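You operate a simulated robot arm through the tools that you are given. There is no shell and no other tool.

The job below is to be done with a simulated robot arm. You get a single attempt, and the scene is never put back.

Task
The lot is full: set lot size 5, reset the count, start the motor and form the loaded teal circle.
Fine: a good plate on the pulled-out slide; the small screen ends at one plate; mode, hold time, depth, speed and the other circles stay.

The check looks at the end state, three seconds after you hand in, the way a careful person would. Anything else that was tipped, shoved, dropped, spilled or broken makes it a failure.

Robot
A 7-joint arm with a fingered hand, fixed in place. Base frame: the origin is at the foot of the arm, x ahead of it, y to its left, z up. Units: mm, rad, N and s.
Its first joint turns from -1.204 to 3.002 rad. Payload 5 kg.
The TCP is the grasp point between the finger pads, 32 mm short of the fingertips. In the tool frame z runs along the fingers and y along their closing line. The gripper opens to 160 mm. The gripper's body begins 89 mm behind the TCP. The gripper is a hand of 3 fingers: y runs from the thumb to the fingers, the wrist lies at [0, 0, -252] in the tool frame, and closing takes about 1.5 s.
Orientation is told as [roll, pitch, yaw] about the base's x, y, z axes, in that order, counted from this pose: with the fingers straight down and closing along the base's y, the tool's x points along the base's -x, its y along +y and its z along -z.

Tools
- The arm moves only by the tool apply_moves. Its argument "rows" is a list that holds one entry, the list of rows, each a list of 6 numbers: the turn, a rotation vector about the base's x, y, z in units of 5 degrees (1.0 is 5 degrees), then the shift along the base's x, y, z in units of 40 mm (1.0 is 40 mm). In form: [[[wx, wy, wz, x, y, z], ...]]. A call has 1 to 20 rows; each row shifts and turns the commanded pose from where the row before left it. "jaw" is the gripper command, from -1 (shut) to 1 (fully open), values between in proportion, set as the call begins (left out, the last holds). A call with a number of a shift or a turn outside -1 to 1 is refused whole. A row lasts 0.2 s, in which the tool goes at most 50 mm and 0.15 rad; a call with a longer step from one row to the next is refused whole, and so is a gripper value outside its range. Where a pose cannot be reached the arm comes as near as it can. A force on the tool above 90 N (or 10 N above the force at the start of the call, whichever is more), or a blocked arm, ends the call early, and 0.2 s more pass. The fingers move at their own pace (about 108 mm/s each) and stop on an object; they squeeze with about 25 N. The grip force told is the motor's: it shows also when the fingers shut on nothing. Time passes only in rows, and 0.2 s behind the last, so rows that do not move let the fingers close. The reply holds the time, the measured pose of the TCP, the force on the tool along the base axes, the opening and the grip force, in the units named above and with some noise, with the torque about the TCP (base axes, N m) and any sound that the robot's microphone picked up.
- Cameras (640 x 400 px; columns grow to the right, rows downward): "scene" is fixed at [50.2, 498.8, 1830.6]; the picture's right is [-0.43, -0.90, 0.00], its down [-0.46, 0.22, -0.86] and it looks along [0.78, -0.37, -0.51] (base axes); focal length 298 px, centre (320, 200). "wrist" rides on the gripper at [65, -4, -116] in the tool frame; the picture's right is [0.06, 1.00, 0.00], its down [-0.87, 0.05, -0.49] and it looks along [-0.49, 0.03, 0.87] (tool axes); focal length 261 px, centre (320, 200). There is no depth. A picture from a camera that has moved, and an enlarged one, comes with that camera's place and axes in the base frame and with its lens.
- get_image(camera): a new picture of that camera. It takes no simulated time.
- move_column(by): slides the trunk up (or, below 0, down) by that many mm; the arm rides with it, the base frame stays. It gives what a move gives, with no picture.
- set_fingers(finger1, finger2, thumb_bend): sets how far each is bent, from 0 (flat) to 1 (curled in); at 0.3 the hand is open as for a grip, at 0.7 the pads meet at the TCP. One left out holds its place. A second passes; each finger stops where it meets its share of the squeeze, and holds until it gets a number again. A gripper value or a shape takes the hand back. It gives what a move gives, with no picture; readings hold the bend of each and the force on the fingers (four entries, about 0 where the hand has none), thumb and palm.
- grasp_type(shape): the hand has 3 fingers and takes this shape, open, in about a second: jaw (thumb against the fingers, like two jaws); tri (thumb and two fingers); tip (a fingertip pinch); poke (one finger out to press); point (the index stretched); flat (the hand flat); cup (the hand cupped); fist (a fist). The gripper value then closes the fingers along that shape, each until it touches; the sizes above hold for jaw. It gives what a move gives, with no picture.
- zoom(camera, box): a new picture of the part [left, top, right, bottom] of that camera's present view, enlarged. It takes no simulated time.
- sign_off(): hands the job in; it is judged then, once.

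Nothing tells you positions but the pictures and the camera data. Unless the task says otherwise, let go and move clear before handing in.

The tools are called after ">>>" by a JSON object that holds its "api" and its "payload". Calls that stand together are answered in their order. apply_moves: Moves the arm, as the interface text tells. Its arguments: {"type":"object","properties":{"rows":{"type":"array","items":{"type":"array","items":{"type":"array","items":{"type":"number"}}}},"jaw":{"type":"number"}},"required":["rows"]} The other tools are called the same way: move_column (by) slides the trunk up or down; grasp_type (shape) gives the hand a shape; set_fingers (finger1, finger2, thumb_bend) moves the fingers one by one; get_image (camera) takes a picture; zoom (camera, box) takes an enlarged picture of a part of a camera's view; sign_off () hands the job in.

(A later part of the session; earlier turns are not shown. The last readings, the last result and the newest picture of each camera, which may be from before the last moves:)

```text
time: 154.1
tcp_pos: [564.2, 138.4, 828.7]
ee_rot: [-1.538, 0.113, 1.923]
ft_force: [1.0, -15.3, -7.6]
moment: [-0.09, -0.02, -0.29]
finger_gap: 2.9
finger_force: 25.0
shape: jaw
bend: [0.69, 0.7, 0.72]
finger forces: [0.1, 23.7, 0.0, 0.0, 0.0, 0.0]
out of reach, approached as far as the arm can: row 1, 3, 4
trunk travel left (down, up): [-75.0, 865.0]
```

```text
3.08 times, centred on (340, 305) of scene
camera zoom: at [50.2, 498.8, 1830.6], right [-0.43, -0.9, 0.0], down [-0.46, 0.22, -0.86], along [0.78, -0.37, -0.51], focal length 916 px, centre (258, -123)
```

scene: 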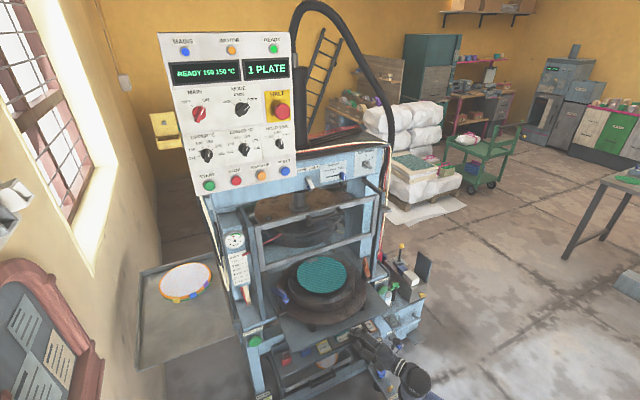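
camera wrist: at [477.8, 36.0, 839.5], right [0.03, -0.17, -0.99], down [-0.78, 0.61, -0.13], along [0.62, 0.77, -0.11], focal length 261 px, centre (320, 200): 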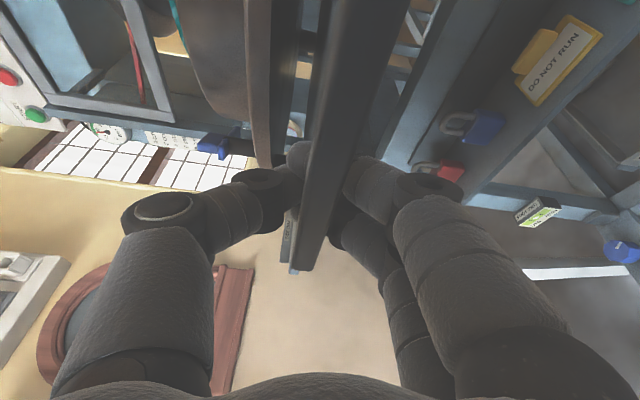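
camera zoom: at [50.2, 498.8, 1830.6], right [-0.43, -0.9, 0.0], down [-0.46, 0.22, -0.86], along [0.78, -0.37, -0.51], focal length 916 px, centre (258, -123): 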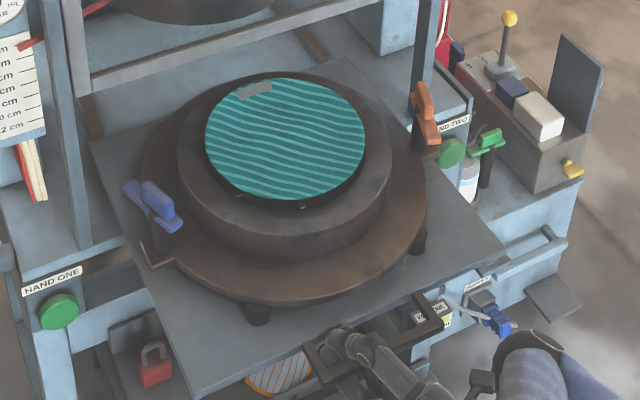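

This pose is at its near limit. I'll open the jaw wide, back out to the left where the arm has room, and then re-approach with the tool pointing down to grip the bar from above.

>>> {"api": "apply_moves", "payload": {"rows": [[[0, 0, 0, 0, 0, 0], [0, 0, 0, 0, 0, 0], [0, 0, 0, 0, 0, 0], [0, 0, 0, 0, 0, 0], [0, 0, 0, 0, 0, 0]]], "jaw": 0.7}}

>>> {"api": "apply_moves", "payload": {"rows": [[[0, 0, 0, -0.1, 0.3, 0], [0, 0, 0, -0.15, 0.3, 0], [0, 0, 0, -0.2, 0.3, 0], [0, 0, 0, -0.2, 0.3, 0]]]}}

>>> {"api": "get_image", "payload": {"camera": "wrist"}}

>>> {"api": "zoom", "payload": {"camera": "scene", "box": [240, 240, 440, 370]}}

```text
time: 155.3
tcp_pos: [564.4, 138.1, 827.6]
ee_rot: [-1.537, 0.111, 1.921]
ft_force: [0.6, -0.1, 0.0]
moment: [0.01, -0.01, 0.01]
finger_gap: 135.7
finger_force: 0.0
shape: jaw
bend: [0.54, 0.54, 0.5]
finger forces: [0.1, 0.0, 0.0, 0.1, 0.1, 0.1]
trunk travel left (down, up): [-75.0, 865.0]
```

```text
time: 156.3
tcp_pos: [566.1, 179.3, 820.2]
ee_rot: [-1.54, 0.112, 1.881]
ft_force: [0.7, 0.8, 0.3]
moment: [0.04, 0.02, -0.02]
finger_gap: 135.9
finger_force: 0.1
shape: jaw
bend: [0.54, 0.54, 0.5]
finger forces: [0.0, 0.1, 0.0, 0.0, 0.1, 0.1]
out of reach, approached as far as the arm can: row 1, 2, 3, 4
trunk travel left (down, up): [-75.0, 865.0]
```

```text
taken
camera wrist: at [475.0, 84.5, 834.6], right [0.02, -0.17, -0.98], down [-0.73, 0.67, -0.14], along [0.68, 0.72, -0.11], focal length 261 px, centre (320, 200)
```

wrist: 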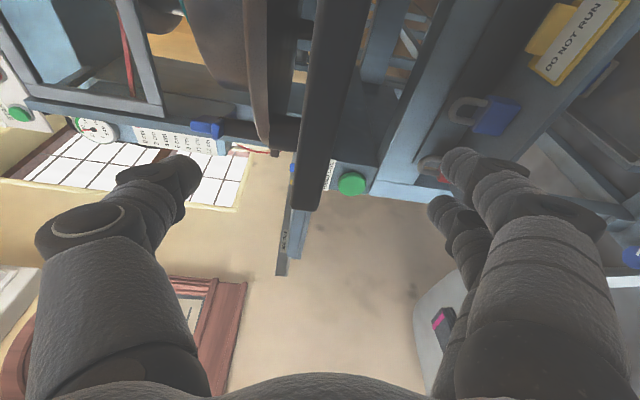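

```text
3.08 times, centred on (340, 305) of scene
camera zoom: at [50.2, 498.8, 1830.6], right [-0.43, -0.9, 0.0], down [-0.46, 0.22, -0.86], along [0.78, -0.37, -0.51], focal length 916 px, centre (258, -123)
```

zoom: 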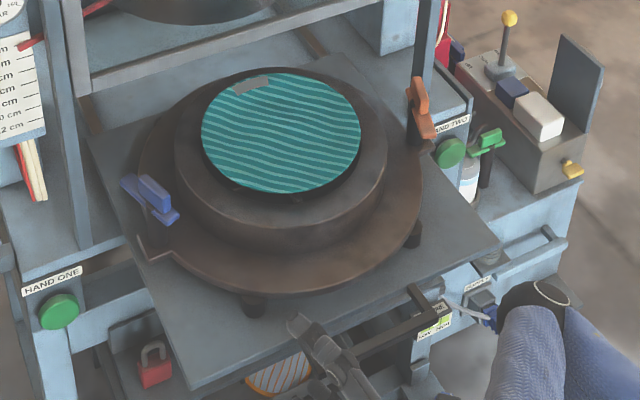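

>>> {"api": "apply_moves", "payload": {"rows": [[[0, 0, 1, -0.1, 0, 0], [0, 0, 1, -0.15, 0, 0], [0, 0, 1, -0.2, 0, 0]]]}}

>>> {"api": "apply_moves", "payload": {"rows": [[[0, 0, 1, -0.2, 0, 0], [0, 0, 1, -0.2, 0, 0], [0, 0, 0, -0.2, 0, 0]]]}}

>>> {"api": "get_image", "payload": {"camera": "wrist"}}

>>> {"api": "zoom", "payload": {"camera": "scene", "box": [240, 270, 440, 400]}}

```text
time: 157.1
tcp_pos: [547.7, 180.3, 820.2]
ee_rot: [-1.54, 0.112, 2.142]
ft_force: [0.1, -0.7, 0.3]
moment: [-0.02, 0.05, -0.01]
finger_gap: 135.8
finger_force: 0.0
shape: jaw
bend: [0.54, 0.54, 0.5]
finger forces: [0.0, 0.0, 0.0, 0.0, 0.0, 0.1]
trunk travel left (down, up): [-75.0, 865.0]
```

```text
time: 157.9
tcp_pos: [541.1, 188.2, 824.7]
ee_rot: [-1.538, 0.111, 2.226]
ft_force: [-0.6, 0.0, 0.0]
moment: [0.01, -0.04, 0.01]
finger_gap: 135.8
finger_force: 0.0
shape: jaw
bend: [0.54, 0.54, 0.5]
finger forces: [0.1, 0.0, 0.0, 0.0, 0.1, 0.1]
out of reach, approached as far as the arm can: row 1, 2, 3
trunk travel left (down, up): [-75.0, 865.0]
```

```text
taken
camera wrist: at [488.2, 66.9, 839.7], right [0.08, -0.16, -0.98], down [-0.92, 0.38, -0.13], along [0.4, 0.91, -0.11], focal length 261 px, centre (320, 200)
```

wrist: 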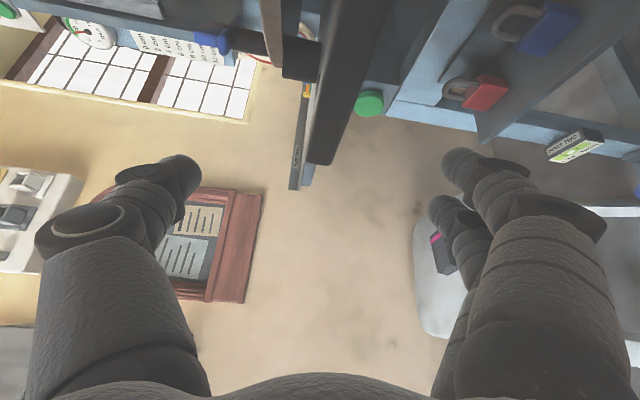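

```text
3.08 times, centred on (340, 335) of scene
camera zoom: at [50.2, 498.8, 1830.6], right [-0.43, -0.9, 0.0], down [-0.46, 0.22, -0.86], along [0.78, -0.37, -0.51], focal length 916 px, centre (258, -215)
```

zoom: 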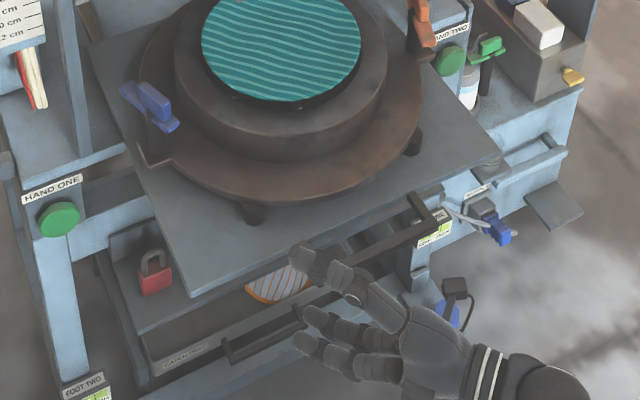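

The bar is now at x ≈ 558, so the slide is about 270 mm out, and the hand is clear to its left. I'll shift a little left and rise.

>>> {"api": "apply_moves", "payload": {"rows": [[[0, 0, 0, 0, 0.4, 0], [0, 0, 0, 0, 0.3, 0], [0, 0, 0, 0, 0, 0.6], [0, 0, 0, 0, 0, 0.8]]]}}

>>> {"api": "get_image", "payload": {"camera": "scene"}}

```text
time: 158.9
tcp_pos: [539.1, 216.6, 880.3]
ee_rot: [-1.537, 0.114, 2.227]
ft_force: [0.7, 0.0, 0.6]
moment: [0.01, -0.02, 0.03]
finger_gap: 136.0
finger_force: 0.1
shape: jaw
bend: [0.54, 0.54, 0.5]
finger forces: [0.1, 0.0, 0.1, 0.0, 0.0, 0.1]
trunk travel left (down, up): [-75.0, 865.0]
```

```text
taken
```

scene: 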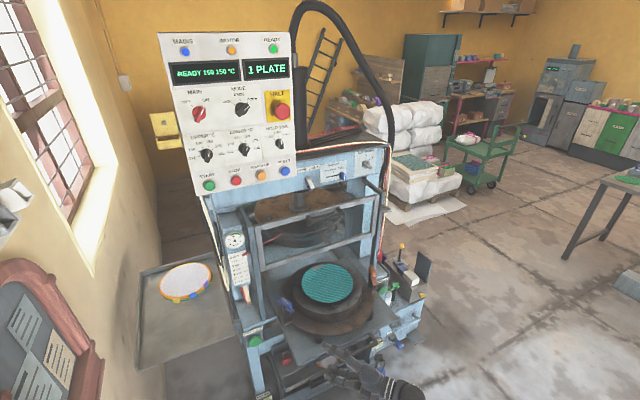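

>>> {"api": "move_column", "payload": {"by": 330}}

>>> {"api": "apply_moves", "payload": {"rows": [[[-0.609, 0.793, 0, 0, 0, 0], [-0.609, 0.793, 0, 0, 0, 0], [-0.609, 0.793, 0, 0, 0, 0]]]}}

>>> {"api": "apply_moves", "payload": {"rows": [[[-0.609, 0.793, 0, 0, 0, 0], [-0.609, 0.793, 0, 0, 0, 0], [-0.609, 0.793, 0, 0, 0, 0], [-0.609, 0.793, 0, 0, 0, 0]]]}}

```text
time: 162.2
tcp_pos: [538.8, 217.4, 1210.0]
ee_rot: [-1.537, 0.111, 2.229]
ft_force: [0.6, 0.6, 0.0]
moment: [0.06, -0.03, -0.05]
finger_gap: 136.0
finger_force: 0.0
shape: jaw
bend: [0.54, 0.54, 0.5]
finger forces: [0.0, 0.0, 0.1, 0.0, 0.1, 0.0]
trunk travel left (down, up): [-405.0, 535.0]
```

```text
time: 163.0
tcp_pos: [543.8, 227.1, 1201.6]
ee_rot: [-1.369, 0.107, 2.239]
ft_force: [0.5, -0.2, 0.0]
moment: [-0.03, 0.0, -0.02]
finger_gap: 135.9
finger_force: 0.1
shape: jaw
bend: [0.54, 0.54, 0.5]
finger forces: [0.0, 0.1, 0.0, 0.0, 0.1, 0.0]
out of reach, approached as far as the arm can: row 2, 3
trunk travel left (down, up): [-405.0, 535.0]
```

```text
time: 164.0
tcp_pos: [552.9, 238.5, 1193.6]
ee_rot: [-1.335, 0.108, 2.239]
ft_force: [-0.5, -0.2, -0.3]
moment: [-0.01, 0.02, -0.03]
finger_gap: 135.9
finger_force: 0.0
shape: jaw
bend: [0.54, 0.54, 0.5]
finger forces: [0.0, 0.0, 0.0, 0.1, 0.0, 0.2]
out of reach, approached as far as the arm can: row 1, 2, 3, 4
trunk travel left (down, up): [-405.0, 535.0]
```

Pitching down should be easier with the hand low relative to the shoulder, so I'll raise the trunk and then descend and pitch together.

>>> {"api": "move_column", "payload": {"by": 370}}

>>> {"api": "apply_moves", "payload": {"rows": [[[0, 0, 0, 0, 0, -1], [0, 0, 0, 0, 0, -1], [-0.609, 0.793, 0, 0, 0, -1], [-0.609, 0.793, 0, 0, 0, -0.9]]]}}

>>> {"api": "apply_moves", "payload": {"rows": [[[-0.609, 0.793, 0, 0, 0, -0.9], [-0.609, 0.793, 0, 0, 0, -0.9], [-0.609, 0.793, 0, 0, 0, -0.9]]]}}

```text
time: 167.6
tcp_pos: [552.9, 238.0, 1563.3]
ee_rot: [-1.336, 0.106, 2.239]
ft_force: [-0.2, -0.9, 0.2]
moment: [-0.03, -0.02, -0.01]
finger_gap: 135.9
finger_force: 0.1
shape: jaw
bend: [0.54, 0.54, 0.5]
finger forces: [0.1, 0.0, 0.1, 0.0, 0.0, 0.0]
trunk travel left (down, up): [-775.0, 165.0]
```

```text
time: 168.6
tcp_pos: [567.1, 222.2, 1412.7]
ee_rot: [-1.169, 0.143, 2.225]
ft_force: [0.1, -0.1, -0.3]
moment: [0.0, 0.01, -0.01]
finger_gap: 136.0
finger_force: 0.1
shape: jaw
bend: [0.54, 0.54, 0.5]
finger forces: [0.0, 0.0, 0.1, 0.0, 0.0, 0.1]
trunk travel left (down, up): [-775.0, 165.0]
```

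```text
time: 169.6
tcp_pos: [605.4, 212.3, 1298.2]
ee_rot: [-0.944, 0.198, 2.231]
ft_force: [-0.5, 0.1, -0.5]
moment: [-0.02, 0.0, -0.01]
finger_gap: 135.8
finger_force: 0.1
shape: jaw
bend: [0.54, 0.54, 0.5]
finger forces: [0.0, 0.0, 0.1, 0.0, 0.0, 0.0]
out of reach, approached as far as the arm can: row 1, 2, 3
trunk travel left (down, up): [-775.0, 165.0]
stopped in row 3: the arm was blocked; the commanded pose is now the measured one
```

>>> {"api": "get_image", "payload": {"camera": "scene"}}

>>> {"api": "get_image", "payload": {"camera": "wrist"}}

```text
taken
```

scene: 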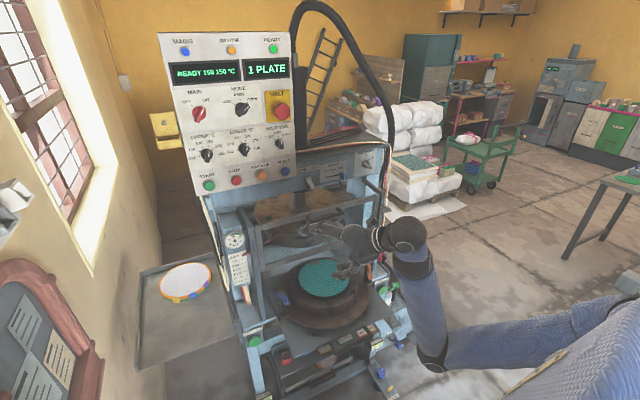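

```text
taken
camera wrist: at [564.2, 118.0, 1381.3], right [-0.33, -0.53, -0.78], down [-0.89, 0.45, 0.07], along [0.31, 0.72, -0.62], focal length 261 px, centre (320, 200)
```

wrist: 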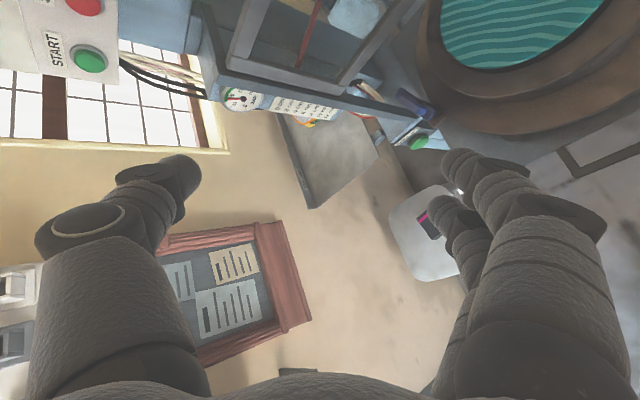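

The elbow has dropped into an awkward posture. I'll go back level and out to the right side, where the arm worked well at the start, to reset the posture before pointing the tool down.

>>> {"api": "apply_moves", "payload": {"rows": [[[0.609, -0.793, 0, 0, 0, 0.7], [0.609, -0.793, 0, 0, 0, 0.7], [0.609, -0.793, 0, 0, -0.2, 0.7], [0.609, -0.793, 0, 0, -0.4, 0.7], [0.609, -0.793, 0, 0.1, -0.6, 0.3], [0.609, -0.793, 0, 0.1, -0.8, 0], [0.5, -0.6, 0, 0.2, -0.9, 0]]]}}

>>> {"api": "apply_moves", "payload": {"rows": [[[0, 0, 0, 0.3, -0.9, 0], [0, 0, 0, 0.3, -0.9, 0], [0, 0, 0, 0.3, -0.9, 0], [0, 0, 0, 0.2, -0.9, 0], [0, 0, 0, 0.2, -0.9, 0]]]}}

```text
time: 171.2
tcp_pos: [611.3, 137.5, 1423.2]
ee_rot: [-1.476, 0.171, 2.138]
ft_force: [-0.4, 0.0, 0.0]
moment: [0.0, 0.0, -0.04]
finger_gap: 136.0
finger_force: 0.0
shape: jaw
bend: [0.54, 0.54, 0.5]
finger forces: [0.1, 0.0, 0.0, 0.0, 0.0, 0.1]
out of reach, approached as far as the arm can: row 7
trunk travel left (down, up): [-775.0, 165.0]
```

```text
time: 172.3
tcp_pos: [610.5, 136.7, 1423.2]
ee_rot: [-1.477, 0.172, 2.137]
ft_force: [0.1, -0.2, 0.4]
moment: [0.01, 0.0, -0.02]
finger_gap: 135.7
finger_force: 0.1
shape: jaw
bend: [0.54, 0.54, 0.5]
finger forces: [0.0, 0.0, 0.0, 0.0, 0.0, 0.0]
out of reach, approached as far as the arm can: row 1, 2, 3, 4, 5
trunk travel left (down, up): [-775.0, 165.0]
```

>>> {"api": "apply_moves", "payload": {"rows": [[[0, 0, 0, 0.9, 0, 0], [0, 0, 0, 0.9, 0, 0], [0, 0, 0, 0.9, 0, 0], [0, 0, 0, 0.9, -0.3, 0]]]}}

>>> {"api": "apply_moves", "payload": {"rows": [[[0, 0, 0, 0, -0.9, 0], [0, 0, 0, 0, -0.9, 0], [0, 0, 0, 0, -0.9, 0], [0, 0, 0, 0, -0.9, 0], [0, 0, 0, 0, -0.9, 0], [0, 0, 0, 0, -0.9, 0]]]}}

>>> {"api": "get_image", "payload": {"camera": "scene"}}

```text
time: 172.9
tcp_pos: [699.2, 90.0, 1370.8]
ee_rot: [-1.407, 0.327, 2.055]
ft_force: [0.2, 0.1, -0.4]
moment: [-0.01, -0.01, 0.01]
finger_gap: 135.8
finger_force: 0.1
shape: jaw
bend: [0.54, 0.54, 0.5]
finger forces: [0.0, 0.0, 0.1, 0.0, 0.1, 0.0]
out of reach, approached as far as the arm can: row 1, 2
trunk travel left (down, up): [-775.0, 165.0]
stopped in row 2: the arm was blocked; the commanded pose is now the measured one
```

```text
time: 173.4
tcp_pos: [726.2, 6.1, 1328.2]
ee_rot: [-1.353, 0.5, 1.979]
ft_force: [0.1, 0.9, -0.9]
moment: [-0.01, 0.0, -0.05]
finger_gap: 135.8
finger_force: 0.1
shape: jaw
bend: [0.54, 0.54, 0.5]
finger forces: [0.0, 0.1, 0.0, 0.0, 0.0, 0.0]
out of reach, approached as far as the arm can: row 1, 2
trunk travel left (down, up): [-775.0, 165.0]
stopped in row 2: the arm was blocked; the commanded pose is now the measured one
```

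```text
taken
```

scene: 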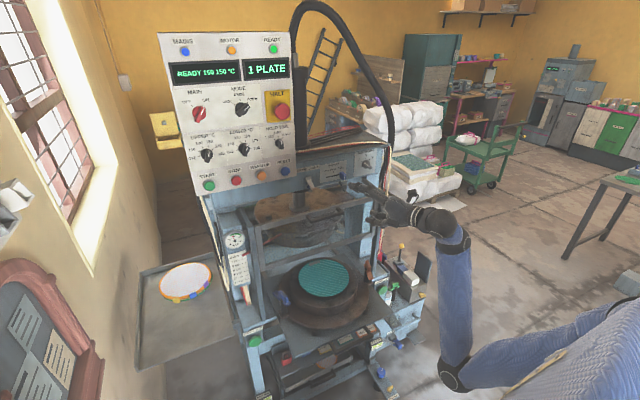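

The arm is now in an elbow-down posture, which may suit pulling at waist height. I'll test in free space whether it can come close in at lower height, correcting the roll on the way.

>>> {"api": "apply_moves", "payload": {"rows": [[[0.9, 0.28, -0.18, -0.3, 0, -0.5], [0.9, 0.28, -0.18, -0.3, 0, -0.5], [0.9, 0.28, -0.18, -0.3, 0, -0.5]]]}}

>>> {"api": "apply_moves", "payload": {"rows": [[[0.9, 0.28, -0.18, -0.3, 0.2, -0.5], [0.9, 0.28, -0.18, -0.3, 0.2, -0.5], [0, 0, 0, -0.3, 0.2, -0.5]]]}}

```text
time: 174.2
tcp_pos: [690.7, 6.9, 1266.9]
ee_rot: [-1.372, 0.246, 1.925]
ft_force: [-0.8, -0.4, 0.0]
moment: [0.04, -0.04, -0.03]
finger_gap: 135.8
finger_force: 0.1
shape: jaw
bend: [0.54, 0.54, 0.5]
finger forces: [0.1, 0.0, 0.0, 0.0, 0.0, 0.0]
trunk travel left (down, up): [-775.0, 165.0]
```

```text
time: 175.0
tcp_pos: [655.9, 31.5, 1207.6]
ee_rot: [-1.381, 0.086, 1.892]
ft_force: [-0.6, 0.6, -0.5]
moment: [0.01, 0.0, -0.02]
finger_gap: 136.2
finger_force: 0.0
shape: jaw
bend: [0.54, 0.54, 0.5]
finger forces: [0.0, 0.1, 0.0, 0.1, 0.0, 0.0]
trunk travel left (down, up): [-775.0, 165.0]
```

That works without limits. I'll continue back and down.

>>> {"api": "apply_moves", "payload": {"rows": [[[0, 0, 0, -0.8, 0.2, -0.5], [0, 0, 0, -0.8, 0.2, -0.5], [0, 0, 0, -0.8, 0.2, -0.5]]]}}

>>> {"api": "apply_moves", "payload": {"rows": [[[0, 0, 0, -0.8, 0.2, -0.5], [0, 0, 0, -0.8, 0, -0.5]]]}}

>>> {"api": "get_image", "payload": {"camera": "scene"}}

```text
time: 175.8
tcp_pos: [639.2, 35.4, 1198.1]
ee_rot: [-1.381, 0.085, 1.892]
ft_force: [0.7, -0.4, 0.1]
moment: [-0.01, 0.02, -0.02]
finger_gap: 136.1
finger_force: 0.1
shape: jaw
bend: [0.54, 0.54, 0.5]
finger forces: [0.0, 0.1, 0.1, 0.0, 0.0, 0.1]
out of reach, approached as far as the arm can: row 1, 2, 3
trunk travel left (down, up): [-775.0, 165.0]
```

```text
time: 176.4
tcp_pos: [638.8, 36.8, 1196.8]
ee_rot: [-1.381, 0.084, 1.892]
ft_force: [-0.5, -0.5, -0.6]
moment: [-0.01, 0.0, -0.04]
finger_gap: 136.0
finger_force: 0.1
shape: jaw
bend: [0.54, 0.54, 0.5]
finger forces: [0.1, 0.0, 0.0, 0.1, 0.0, 0.0]
out of reach, approached as far as the arm can: row 1, 2
trunk travel left (down, up): [-775.0, 165.0]
```

```text
taken
```

scene: 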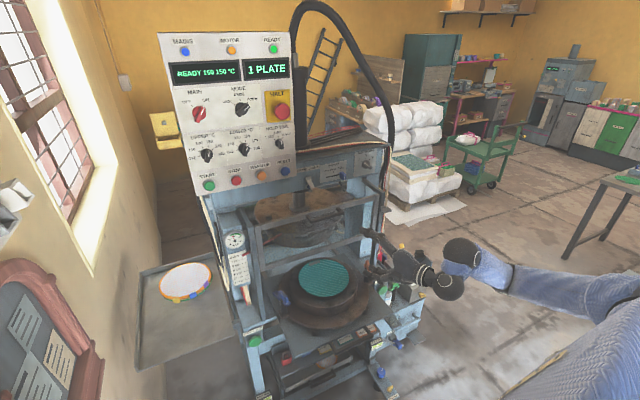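

>>> {"api": "apply_moves", "payload": {"rows": [[[-0.31, 0.95, 0, 0, 0, 0], [-0.31, 0.95, 0, 0, 0, 0], [-0.31, 0.95, 0, 0, 0, 0]]]}}

>>> {"api": "apply_moves", "payload": {"rows": [[[-0.31, 0.95, 0, 0, 0, 0], [-0.31, 0.95, 0, 0, 0, 0], [-0.31, 0.95, 0, 0, 0, 0], [-0.31, 0.95, 0, 0, 0, 0]]]}}

```text
time: 177.2
tcp_pos: [628.8, 59.0, 1202.9]
ee_rot: [-1.189, 0.079, 1.928]
ft_force: [0.4, 0.8, 0.7]
moment: [-0.01, 0.08, 0.01]
finger_gap: 136.2
finger_force: 0.0
shape: jaw
bend: [0.54, 0.54, 0.5]
finger forces: [0.0, 0.0, 0.0, 0.0, 0.0, 0.1]
out of reach, approached as far as the arm can: row 1, 2
trunk travel left (down, up): [-775.0, 165.0]
```

```text
time: 178.2
tcp_pos: [630.3, 58.6, 1200.2]
ee_rot: [-0.85, 0.062, 1.955]
ft_force: [-0.5, 0.5, 0.9]
moment: [-0.06, 0.07, -0.01]
finger_gap: 135.8
finger_force: 0.1
shape: jaw
bend: [0.54, 0.54, 0.5]
finger forces: [0.0, 0.1, 0.0, 0.1, 0.1, 0.1]
out of reach, approached as far as the arm can: row 4
trunk travel left (down, up): [-775.0, 165.0]
```

Pitching down works from here. I'll continue toward straight down.

>>> {"api": "apply_moves", "payload": {"rows": [[[-0.37, 0.92, 0, 0, 0, 0], [-0.37, 0.92, 0, 0, 0, 0], [-0.37, 0.92, 0, 0, 0, 0], [-0.37, 0.92, 0, 0, 0, 0]]]}}

>>> {"api": "apply_moves", "payload": {"rows": [[[-0.37, 0.92, 0, -0.2, 0, 0], [-0.37, 0.92, 0, -0.2, 0, 0], [-0.37, 0.92, 0, -0.2, 0, 0]]]}}

>>> {"api": "get_image", "payload": {"camera": "scene"}}

>>> {"api": "get_image", "payload": {"camera": "wrist"}}

```text
time: 179.2
tcp_pos: [659.9, 47.0, 1132.2]
ee_rot: [-0.697, 0.053, 1.967]
ft_force: [0.7, 0.5, 0.2]
moment: [0.02, 0.01, 0.03]
finger_gap: 136.1
finger_force: 0.1
shape: jaw
bend: [0.54, 0.54, 0.5]
finger forces: [0.0, 0.0, 0.0, 0.0, 0.0, 0.1]
out of reach, approached as far as the arm can: row 1, 2, 3, 4
trunk travel left (down, up): [-775.0, 165.0]
```

```text
time: 180.0
tcp_pos: [679.2, 57.1, 1012.2]
ee_rot: [-0.449, 0.049, 1.979]
ft_force: [0.3, 0.0, -0.5]
moment: [-0.02, 0.0, 0.0]
finger_gap: 135.9
finger_force: 0.0
shape: jaw
bend: [0.54, 0.54, 0.5]
finger forces: [0.0, 0.0, 0.0, 0.0, 0.0, 0.1]
out of reach, approached as far as the arm can: row 1, 2, 3
trunk travel left (down, up): [-775.0, 165.0]
```

```text
taken
```

scene: 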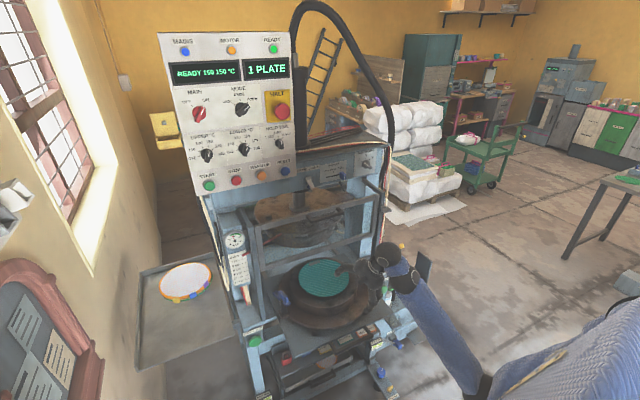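

```text
taken
camera wrist: at [660.4, -16.2, 1121.2], right [-0.79, -0.43, -0.43], down [-0.59, 0.71, 0.38], along [0.14, 0.55, -0.82], focal length 261 px, centre (320, 200)
```

wrist: 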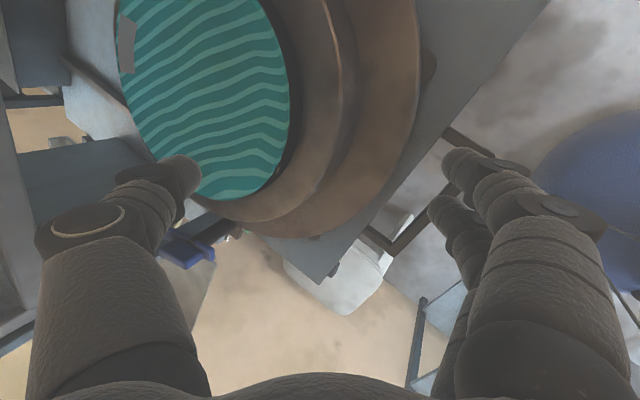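

The hand has sunk close above the plate. I'll lift it straight up with the trunk first.

>>> {"api": "move_column", "payload": {"by": 160}}

>>> {"api": "get_image", "payload": {"camera": "wrist"}}

>>> {"api": "get_image", "payload": {"camera": "scene"}}

```text
time: 181.8
tcp_pos: [680.2, 56.9, 1173.0]
ee_rot: [-0.452, 0.048, 1.979]
ft_force: [0.0, 0.8, -1.6]
moment: [0.04, 0.0, 0.0]
finger_gap: 135.9
finger_force: 0.1
shape: jaw
bend: [0.54, 0.54, 0.5]
finger forces: [0.1, 0.0, 0.0, 0.0, 0.0, 0.0]
trunk travel left (down, up): [-935.0, 5.0]
```

```text
taken
camera wrist: at [660.2, -16.2, 1281.4], right [-0.79, -0.43, -0.43], down [-0.59, 0.71, 0.38], along [0.14, 0.55, -0.82], focal length 261 px, centre (320, 200)
```

wrist: 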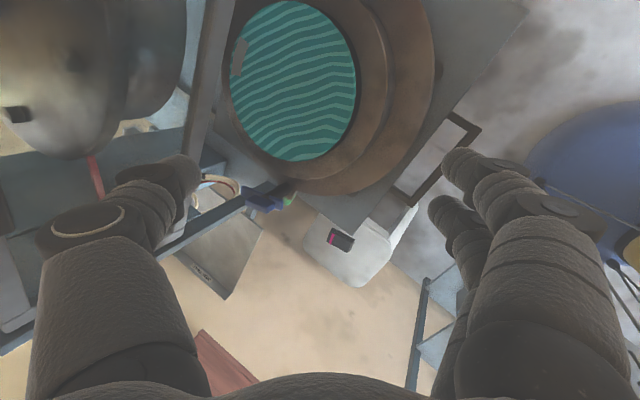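

```text
taken
```

scene: 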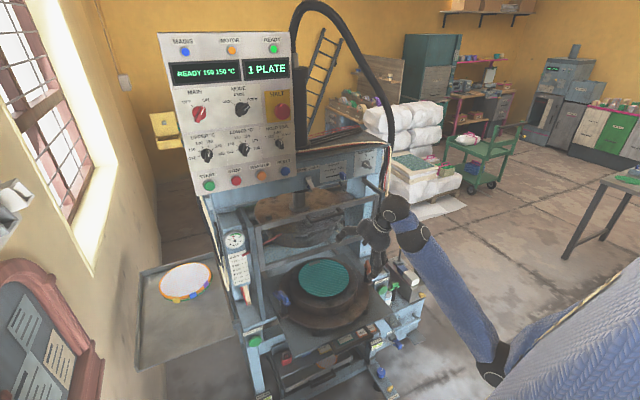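

>>> {"api": "apply_moves", "payload": {"rows": [[[0, 0, 0, -0.4, 0, 0], [0, 0, 0, -0.4, 0, 0]]]}}

>>> {"api": "apply_moves", "payload": {"rows": [[[-0.37, 0.92, 0, 0, 0, 0], [-0.37, 0.92, 0, 0, 0, 0]]]}}

```text
time: 182.4
tcp_pos: [647.4, 51.0, 1162.7]
ee_rot: [-0.457, 0.049, 1.978]
ft_force: [-0.8, -0.1, -0.9]
moment: [-0.02, 0.02, 0.02]
finger_gap: 136.1
finger_force: 0.1
shape: jaw
bend: [0.54, 0.54, 0.5]
finger forces: [0.0, 0.0, 0.0, 0.0, 0.1, 0.0]
out of reach, approached as far as the arm can: row 1, 2
trunk travel left (down, up): [-935.0, 5.0]
```

```text
time: 183.0
tcp_pos: [669.5, 61.1, 1090.4]
ee_rot: [-0.299, 0.045, 1.99]
ft_force: [0.2, -0.7, -0.5]
moment: [0.03, 0.03, 0.02]
finger_gap: 136.0
finger_force: 0.1
shape: jaw
bend: [0.54, 0.54, 0.5]
finger forces: [0.1, 0.0, 0.0, 0.0, 0.1, 0.0]
out of reach, approached as far as the arm can: row 1, 2
trunk travel left (down, up): [-935.0, 5.0]
```

Tool-down works at lower wrist heights. I'll move back toward the handle at this safe height above the plate.

>>> {"api": "apply_moves", "payload": {"rows": [[[0, 0, 0, -0.4, 0, 0], [0, 0, 0, -0.4, 0, 0], [0, 0, 0, -0.4, 0, 0]]]}}

>>> {"api": "get_image", "payload": {"camera": "wrist"}}

```text
time: 183.8
tcp_pos: [624.5, 54.7, 1070.7]
ee_rot: [-0.284, 0.044, 1.988]
ft_force: [-0.3, 0.4, 0.1]
moment: [-0.04, 0.0, 0.0]
finger_gap: 136.1
finger_force: 0.1
shape: jaw
bend: [0.54, 0.54, 0.5]
finger forces: [0.1, 0.0, 0.0, 0.1, 0.0, 0.0]
out of reach, approached as far as the arm can: row 1, 2
trunk travel left (down, up): [-935.0, 5.0]
```

```text
taken
camera wrist: at [622.1, -11.2, 1185.0], right [-0.85, -0.46, -0.28], down [-0.53, 0.73, 0.42], along [0.01, 0.5, -0.86], focal length 261 px, centre (320, 200)
```

wrist: 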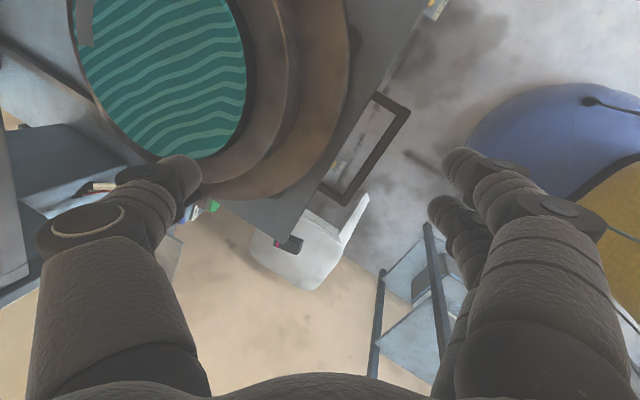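

>>> {"api": "apply_moves", "payload": {"rows": [[[0, 0, 0, -0.5, 0, 0], [0, 0, 0, -0.5, 0, 0], [0, 0, 0, -0.5, 0, 0]]]}}

>>> {"api": "apply_moves", "payload": {"rows": [[[0, 0, 0, -0.5, 0.2, 0], [0, 0, 0, -0.5, 0.2, 0]]]}}

>>> {"api": "get_image", "payload": {"camera": "wrist"}}

>>> {"api": "get_image", "payload": {"camera": "scene"}}

```text
time: 184.6
tcp_pos: [578.5, 47.1, 1054.9]
ee_rot: [-0.281, 0.044, 1.988]
ft_force: [-0.9, 0.3, 1.7]
moment: [0.03, -0.01, 0.01]
finger_gap: 136.0
finger_force: 0.0
shape: jaw
bend: [0.54, 0.54, 0.5]
finger forces: [0.1, 0.0, 0.0, 0.1, 0.0, 0.0]
out of reach, approached as far as the arm can: row 1, 2, 3
trunk travel left (down, up): [-935.0, 5.0]
```

```text
time: 185.2
tcp_pos: [535.0, 53.6, 1046.7]
ee_rot: [-0.278, 0.043, 1.988]
ft_force: [0.3, -0.3, 0.6]
moment: [0.01, 0.03, -0.02]
finger_gap: 136.0
finger_force: 0.0
shape: jaw
bend: [0.54, 0.54, 0.5]
finger forces: [0.0, 0.0, 0.0, 0.1, 0.0, 0.0]
out of reach, approached as far as the arm can: row 2
trunk travel left (down, up): [-935.0, 5.0]
```

```text
taken
camera wrist: at [534.0, -12.1, 1161.9], right [-0.85, -0.46, -0.27], down [-0.53, 0.74, 0.42], along [0.01, 0.5, -0.87], focal length 261 px, centre (320, 200)
```

wrist: 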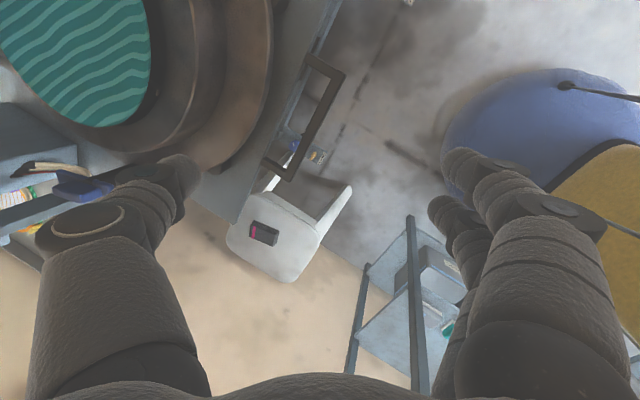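

```text
taken
```

scene: 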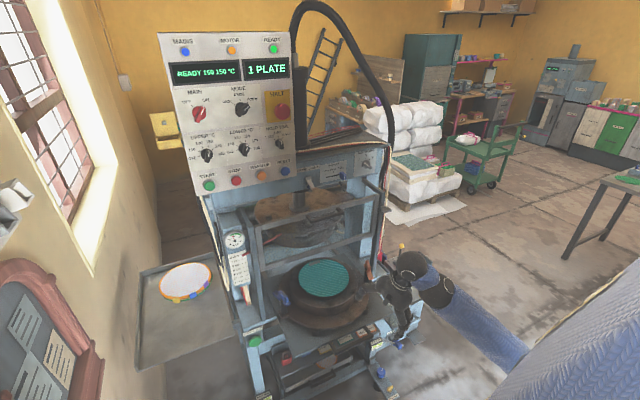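

Now the tool points nearly straight down in front of the machine. I'll straighten the yaw and set a narrow opening above the bar, which is at about (558, 98, 828).

>>> {"api": "apply_moves", "payload": {"rows": [[[0, 0, -1, 0, 0.3, 0], [0, 0, -1, 0, 0.3, 0], [0, 0, -1, 0, 0.3, 0], [0, 0, -1, 0, 0.2, 0]]], "jaw": -0.6}}

>>> {"api": "get_image", "payload": {"camera": "wrist"}}

```text
time: 186.2
tcp_pos: [528.5, 55.2, 1011.4]
ee_rot: [-0.279, 0.041, 1.637]
ft_force: [-1.1, -0.5, 0.3]
moment: [-0.01, -0.01, -0.01]
finger_gap: 32.2
finger_force: 0.0
shape: jaw
bend: [0.73, 0.73, 0.7]
finger forces: [0.0, 0.0, 0.0, 0.0, 0.0, 0.0]
out of reach, approached as far as the arm can: row 1, 2, 3, 4
trunk travel left (down, up): [-935.0, 5.0]
```

```text
taken
camera wrist: at [504.5, -6.5, 1126.5], right [-0.95, -0.14, -0.27], down [-0.25, 0.87, 0.42], along [0.18, 0.47, -0.87], focal length 261 px, centre (320, 200)
```

wrist: 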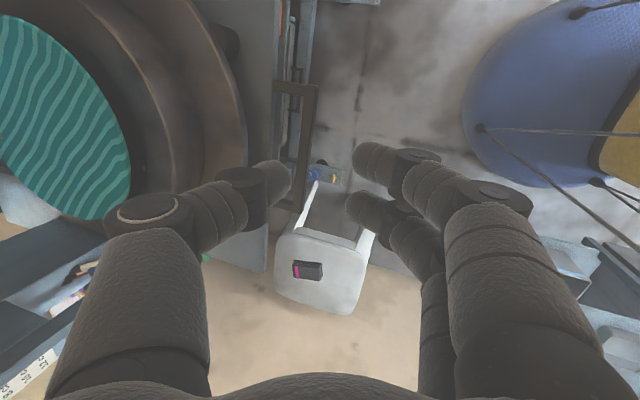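

The bar now appears at about x 590, so the slide drifted back a little. I'll line up above it at y ≈ 92 and check the view before descending.

>>> {"api": "apply_moves", "payload": {"rows": [[[0, 0, 0, 0.1, 0.5, -0.2], [0, 0, 0, 0.2, 0.5, -0.4], [0, 0, 0, 0.1, 0, -0.4]]]}}

>>> {"api": "get_image", "payload": {"camera": "wrist"}}

>>> {"api": "zoom", "payload": {"camera": "scene", "box": [260, 220, 440, 350]}}

```text
time: 187.0
tcp_pos: [545.7, 96.7, 971.2]
ee_rot: [-0.28, 0.044, 1.64]
ft_force: [0.1, -0.4, -0.8]
moment: [0.02, -0.02, 0.01]
finger_gap: 32.5
finger_force: 0.0
shape: jaw
bend: [0.73, 0.73, 0.7]
finger forces: [0.1, 0.1, 0.1, 0.1, 0.0, 0.1]
trunk travel left (down, up): [-935.0, 5.0]
```

```text
taken
camera wrist: at [521.1, 35.1, 1086.7], right [-0.95, -0.14, -0.27], down [-0.25, 0.87, 0.42], along [0.18, 0.47, -0.87], focal length 261 px, centre (320, 200)
```

wrist: 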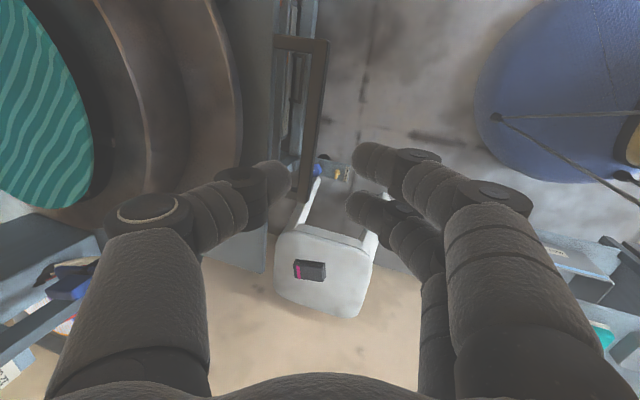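

```text
3.08 times, centred on (350, 285) of scene
camera zoom: at [50.2, 498.8, 1830.6], right [-0.43, -0.9, 0.0], down [-0.46, 0.22, -0.86], along [0.78, -0.37, -0.51], focal length 916 px, centre (228, -62)
```

zoom: 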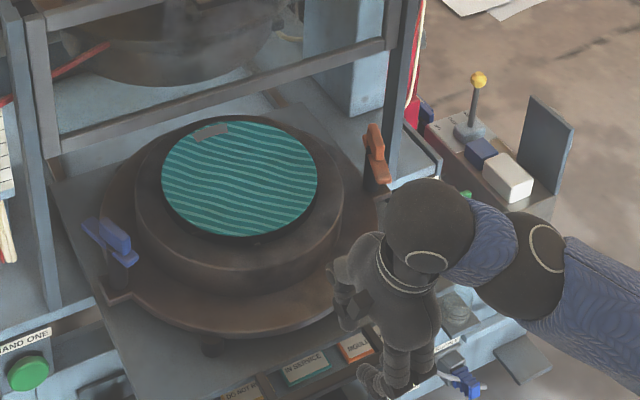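

The bar passes between the thumb and fingers. I'll descend along the tool axis.

>>> {"api": "apply_moves", "payload": {"rows": [[[0, 0, 0, 0.23, -0.02, -0.8], [0, 0, 0, 0.23, -0.02, -0.8], [0, 0, 0, 0.17, -0.02, -0.6]]]}}

>>> {"api": "get_image", "payload": {"camera": "wrist"}}

>>> {"api": "zoom", "payload": {"camera": "scene", "box": [280, 260, 440, 370]}}

```text
time: 187.8
tcp_pos: [570.3, 96.1, 884.3]
ee_rot: [-0.278, 0.043, 1.64]
ft_force: [0.2, -0.1, -0.4]
moment: [0.01, -0.04, -0.01]
finger_gap: 32.4
finger_force: 0.1
shape: jaw
bend: [0.73, 0.73, 0.7]
finger forces: [0.1, 0.0, 0.0, 0.1, 0.1, 0.0]
trunk travel left (down, up): [-935.0, 5.0]
```

```text
taken
camera wrist: at [546.3, 33.1, 999.3], right [-0.95, -0.14, -0.27], down [-0.25, 0.87, 0.42], along [0.18, 0.47, -0.87], focal length 261 px, centre (320, 200)
```

wrist: 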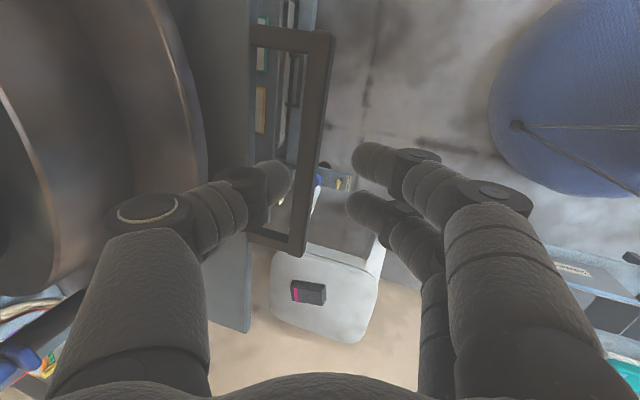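

```text
3.64 times, centred on (360, 315) of scene
camera zoom: at [50.2, 498.8, 1830.6], right [-0.43, -0.9, 0.0], down [-0.46, 0.22, -0.86], along [0.78, -0.37, -0.51], focal length 1083 px, centre (174, -218)
```

zoom: 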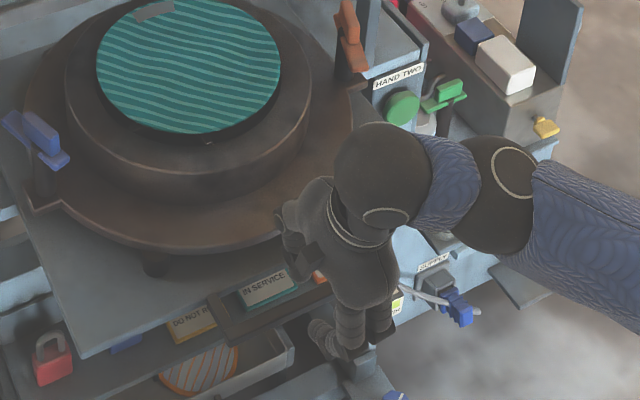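

>>> {"api": "apply_moves", "payload": {"rows": [[[0, 0, 0, 0.12, -0.02, -0.4], [0, 0, 0, 0.13, -0.02, -0.45], [0, 0, 0, 0, 0, 0]]]}}

>>> {"api": "get_image", "payload": {"camera": "wrist"}}

```text
time: 188.6
tcp_pos: [579.9, 93.3, 850.4]
ee_rot: [-0.28, 0.044, 1.638]
ft_force: [1.1, 0.1, -0.1]
moment: [-0.01, 0.01, -0.03]
finger_gap: 32.3
finger_force: 0.1
shape: jaw
bend: [0.73, 0.73, 0.7]
finger forces: [0.1, 0.0, 0.1, 0.1, 0.4, 0.1]
trunk travel left (down, up): [-935.0, 5.0]
```

```text
taken
camera wrist: at [556.1, 31.3, 965.4], right [-0.95, -0.14, -0.27], down [-0.25, 0.87, 0.42], along [0.18, 0.47, -0.87], focal length 261 px, centre (320, 200)
```

wrist: 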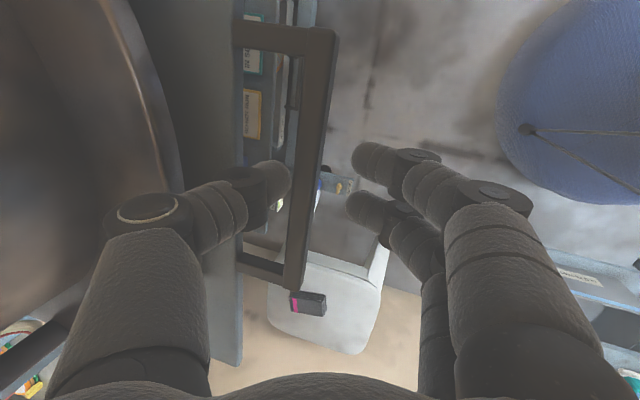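

The thumb is inside the loop behind the bar. I'll close and then pull back.

>>> {"api": "apply_moves", "payload": {"rows": [[[0, 0, 0, 0, 0, 0], [0, 0, 0, 0, 0, 0], [0, 0, 0, 0, 0, 0], [0, 0, 0, 0, 0, 0]]], "jaw": -1}}

>>> {"api": "apply_moves", "payload": {"rows": [[[0, 0, 0, -0.2, 0, 0], [0, 0, 0, -0.3, 0, 0], [0, 0, 0, -0.3, 0, 0]]]}}

>>> {"api": "get_image", "payload": {"camera": "wrist"}}

>>> {"api": "zoom", "payload": {"camera": "scene", "box": [260, 240, 440, 370]}}

```text
time: 189.6
tcp_pos: [579.3, 93.4, 849.8]
ee_rot: [-0.277, 0.043, 1.639]
ft_force: [1.0, 0.4, -2.5]
moment: [0.03, 0.11, -0.01]
finger_gap: 9.5
finger_force: 24.9
shape: jaw
bend: [0.68, 0.67, 0.7]
finger forces: [10.6, 10.2, 0.1, 0.1, 21.5, 0.0]
trunk travel left (down, up): [-935.0, 5.0]
```

```text
time: 190.4
tcp_pos: [547.0, 93.7, 849.9]
ee_rot: [-0.281, 0.046, 1.64]
ft_force: [2.4, -0.5, 1.1]
moment: [0.01, -0.02, -0.05]
finger_gap: 9.9
finger_force: 25.3
shape: jaw
bend: [0.68, 0.67, 0.7]
finger forces: [10.9, 10.3, 0.0, 0.0, 25.3, 0.0]
trunk travel left (down, up): [-935.0, 5.0]
```

```text
taken
camera wrist: at [523.7, 31.1, 965.0], right [-0.95, -0.14, -0.27], down [-0.25, 0.87, 0.42], along [0.18, 0.47, -0.87], focal length 261 px, centre (320, 200)
```

wrist: 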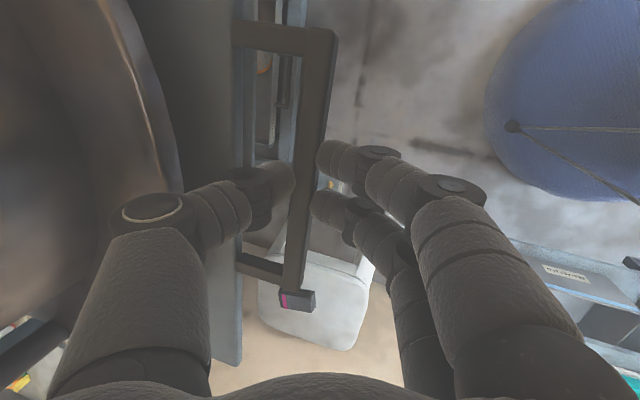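

```text
3.08 times, centred on (350, 305) of scene
camera zoom: at [50.2, 498.8, 1830.6], right [-0.43, -0.9, 0.0], down [-0.46, 0.22, -0.86], along [0.78, -0.37, -0.51], focal length 916 px, centre (228, -123)
```

zoom: 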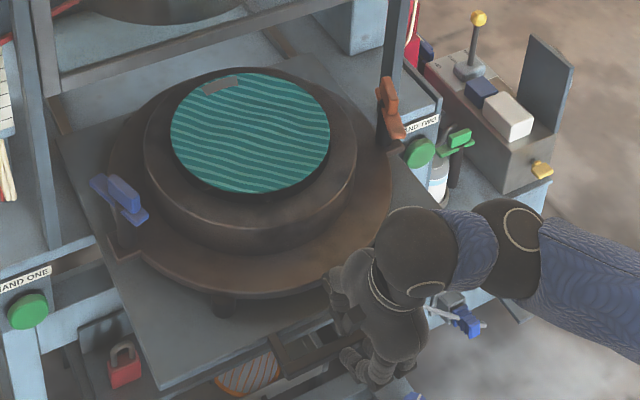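

The slide follows easily with this grip. I'll keep pulling until it stops.

>>> {"api": "apply_moves", "payload": {"rows": [[[0, 0, 0, -0.3, 0, 0], [0, 0, 0, -0.3, 0, 0], [0, 0, 0, -0.3, 0, 0], [0, 0, 0, -0.2, 0, 0]]]}}

>>> {"api": "apply_moves", "payload": {"rows": [[[0, 0, 0, -0.25, 0, 0], [0, 0, 0, -0.25, 0, 0], [0, 0, 0, -0.25, 0, 0]]]}}

>>> {"api": "zoom", "payload": {"camera": "scene", "box": [260, 240, 440, 370]}}

```text
time: 191.4
tcp_pos: [503.7, 92.4, 850.3]
ee_rot: [-0.278, 0.044, 1.639]
ft_force: [-0.4, 3.5, -5.2]
moment: [0.1, 0.14, 0.02]
finger_gap: 9.2
finger_force: 25.3
shape: jaw
bend: [0.68, 0.66, 0.7]
finger forces: [11.2, 10.7, 0.0, 0.0, 21.1, 0.1]
trunk travel left (down, up): [-935.0, 5.0]
```

```text
time: 192.2
tcp_pos: [478.6, 92.7, 850.9]
ee_rot: [-0.279, 0.042, 1.636]
ft_force: [21.8, -3.8, 0.3]
moment: [-0.05, -0.41, -0.15]
finger_gap: 9.6
finger_force: 25.1
shape: jaw
bend: [0.7, 0.68, 0.7]
finger forces: [4.4, 4.4, 0.1, 0.1, 29.4, 0.1]
trunk travel left (down, up): [-935.0, 5.0]
```

```text
3.08 times, centred on (350, 305) of scene
camera zoom: at [50.2, 498.8, 1830.6], right [-0.43, -0.9, 0.0], down [-0.46, 0.22, -0.86], along [0.78, -0.37, -0.51], focal length 916 px, centre (228, -123)
```

zoom: 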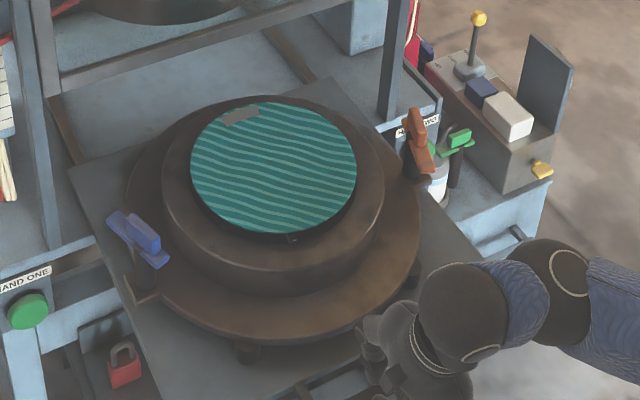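

The pull force rose to 22 N at about 345 mm, so the slide is at its end stop. I'll open only a little, so as not to push it back, and lift straight out.

>>> {"api": "apply_moves", "payload": {"rows": [[[0, 0, 0, 0, 0, 0], [0, 0, 0, 0, 0, 0], [0, 0, 0, 0, 0, 0]]], "jaw": -0.75}}

>>> {"api": "get_image", "payload": {"camera": "wrist"}}

>>> {"api": "zoom", "payload": {"camera": "scene", "box": [260, 240, 440, 370]}}

```text
time: 193.0
tcp_pos: [474.8, 92.7, 851.5]
ee_rot: [-0.278, 0.045, 1.639]
ft_force: [11.0, -7.5, 9.9]
moment: [-0.12, -0.49, -0.28]
finger_gap: 25.2
finger_force: 0.3
shape: jaw
bend: [0.72, 0.72, 0.7]
finger forces: [0.1, 0.0, 0.0, 0.0, 14.5, 0.0]
trunk travel left (down, up): [-935.0, 5.0]
```

```text
taken
camera wrist: at [451.6, 31.6, 966.1], right [-0.95, -0.14, -0.27], down [-0.25, 0.87, 0.42], along [0.18, 0.47, -0.87], focal length 261 px, centre (320, 200)
```

wrist: 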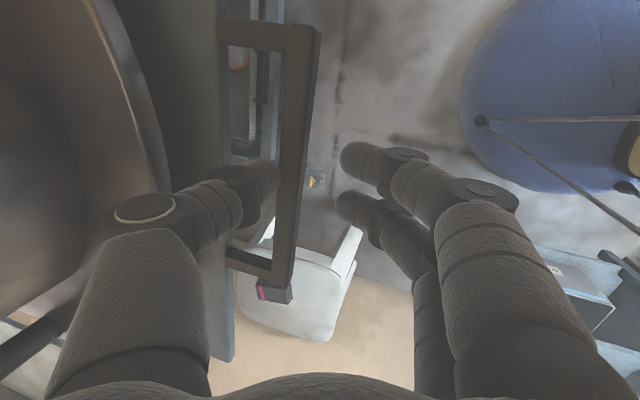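

```text
3.08 times, centred on (350, 305) of scene
camera zoom: at [50.2, 498.8, 1830.6], right [-0.43, -0.9, 0.0], down [-0.46, 0.22, -0.86], along [0.78, -0.37, -0.51], focal length 916 px, centre (228, -123)
```

zoom: 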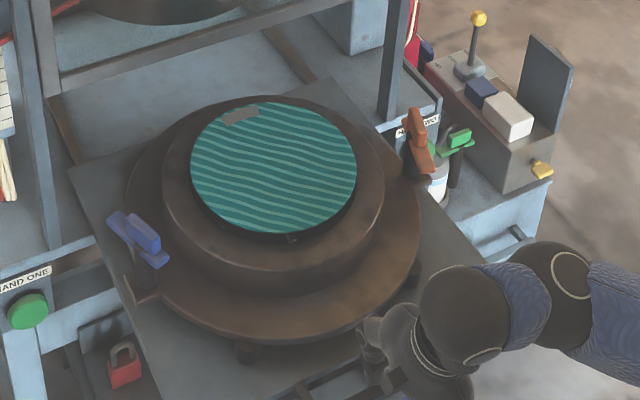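

>>> {"api": "apply_moves", "payload": {"rows": [[[0, 0, 0, 0.17, 0, 0], [0, 0, 0, 0, 0, 0], [0, 0, 0, 0, 0, 0.3], [0, 0, 0, -0.05, 0, 0.5], [0, 0, 0, -0.1, 0, 0.6], [0, 0, 0, -0.1, 0, 0.6]]]}}

>>> {"api": "get_image", "payload": {"camera": "wrist"}}

>>> {"api": "zoom", "payload": {"camera": "scene", "box": [260, 240, 440, 370]}}

```text
time: 194.4
tcp_pos: [470.9, 92.8, 931.4]
ee_rot: [-0.279, 0.044, 1.639]
ft_force: [0.1, -0.8, -0.7]
moment: [-0.02, -0.01, 0.01]
finger_gap: 19.9
finger_force: 0.1
shape: jaw
bend: [0.72, 0.72, 0.7]
finger forces: [0.0, 0.0, 0.0, 0.0, 0.0, 0.1]
trunk travel left (down, up): [-935.0, 5.0]
```

```text
taken
camera wrist: at [446.6, 31.6, 1045.7], right [-0.95, -0.14, -0.27], down [-0.25, 0.87, 0.42], along [0.18, 0.47, -0.87], focal length 261 px, centre (320, 200)
```

wrist: 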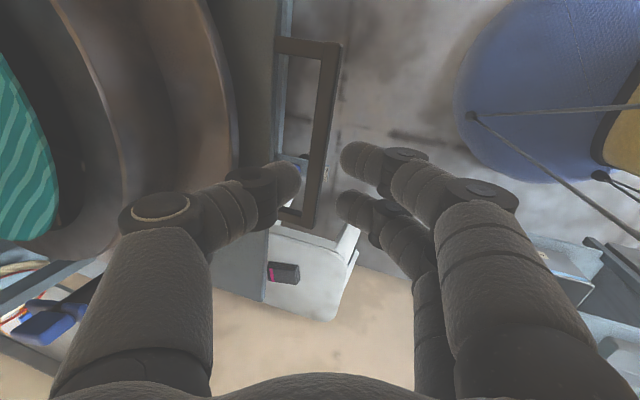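

```text
3.08 times, centred on (350, 305) of scene
camera zoom: at [50.2, 498.8, 1830.6], right [-0.43, -0.9, 0.0], down [-0.46, 0.22, -0.86], along [0.78, -0.37, -0.51], focal length 916 px, centre (228, -123)
```

zoom: 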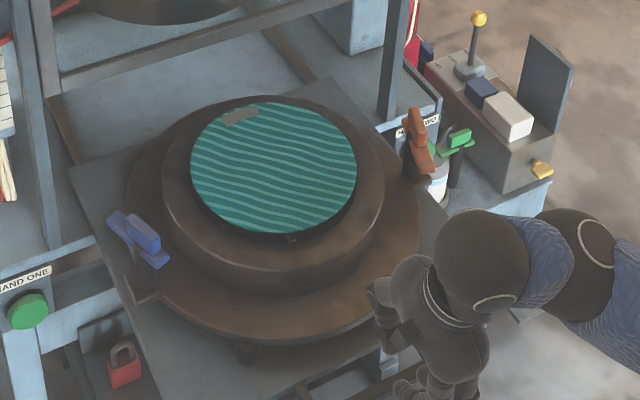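

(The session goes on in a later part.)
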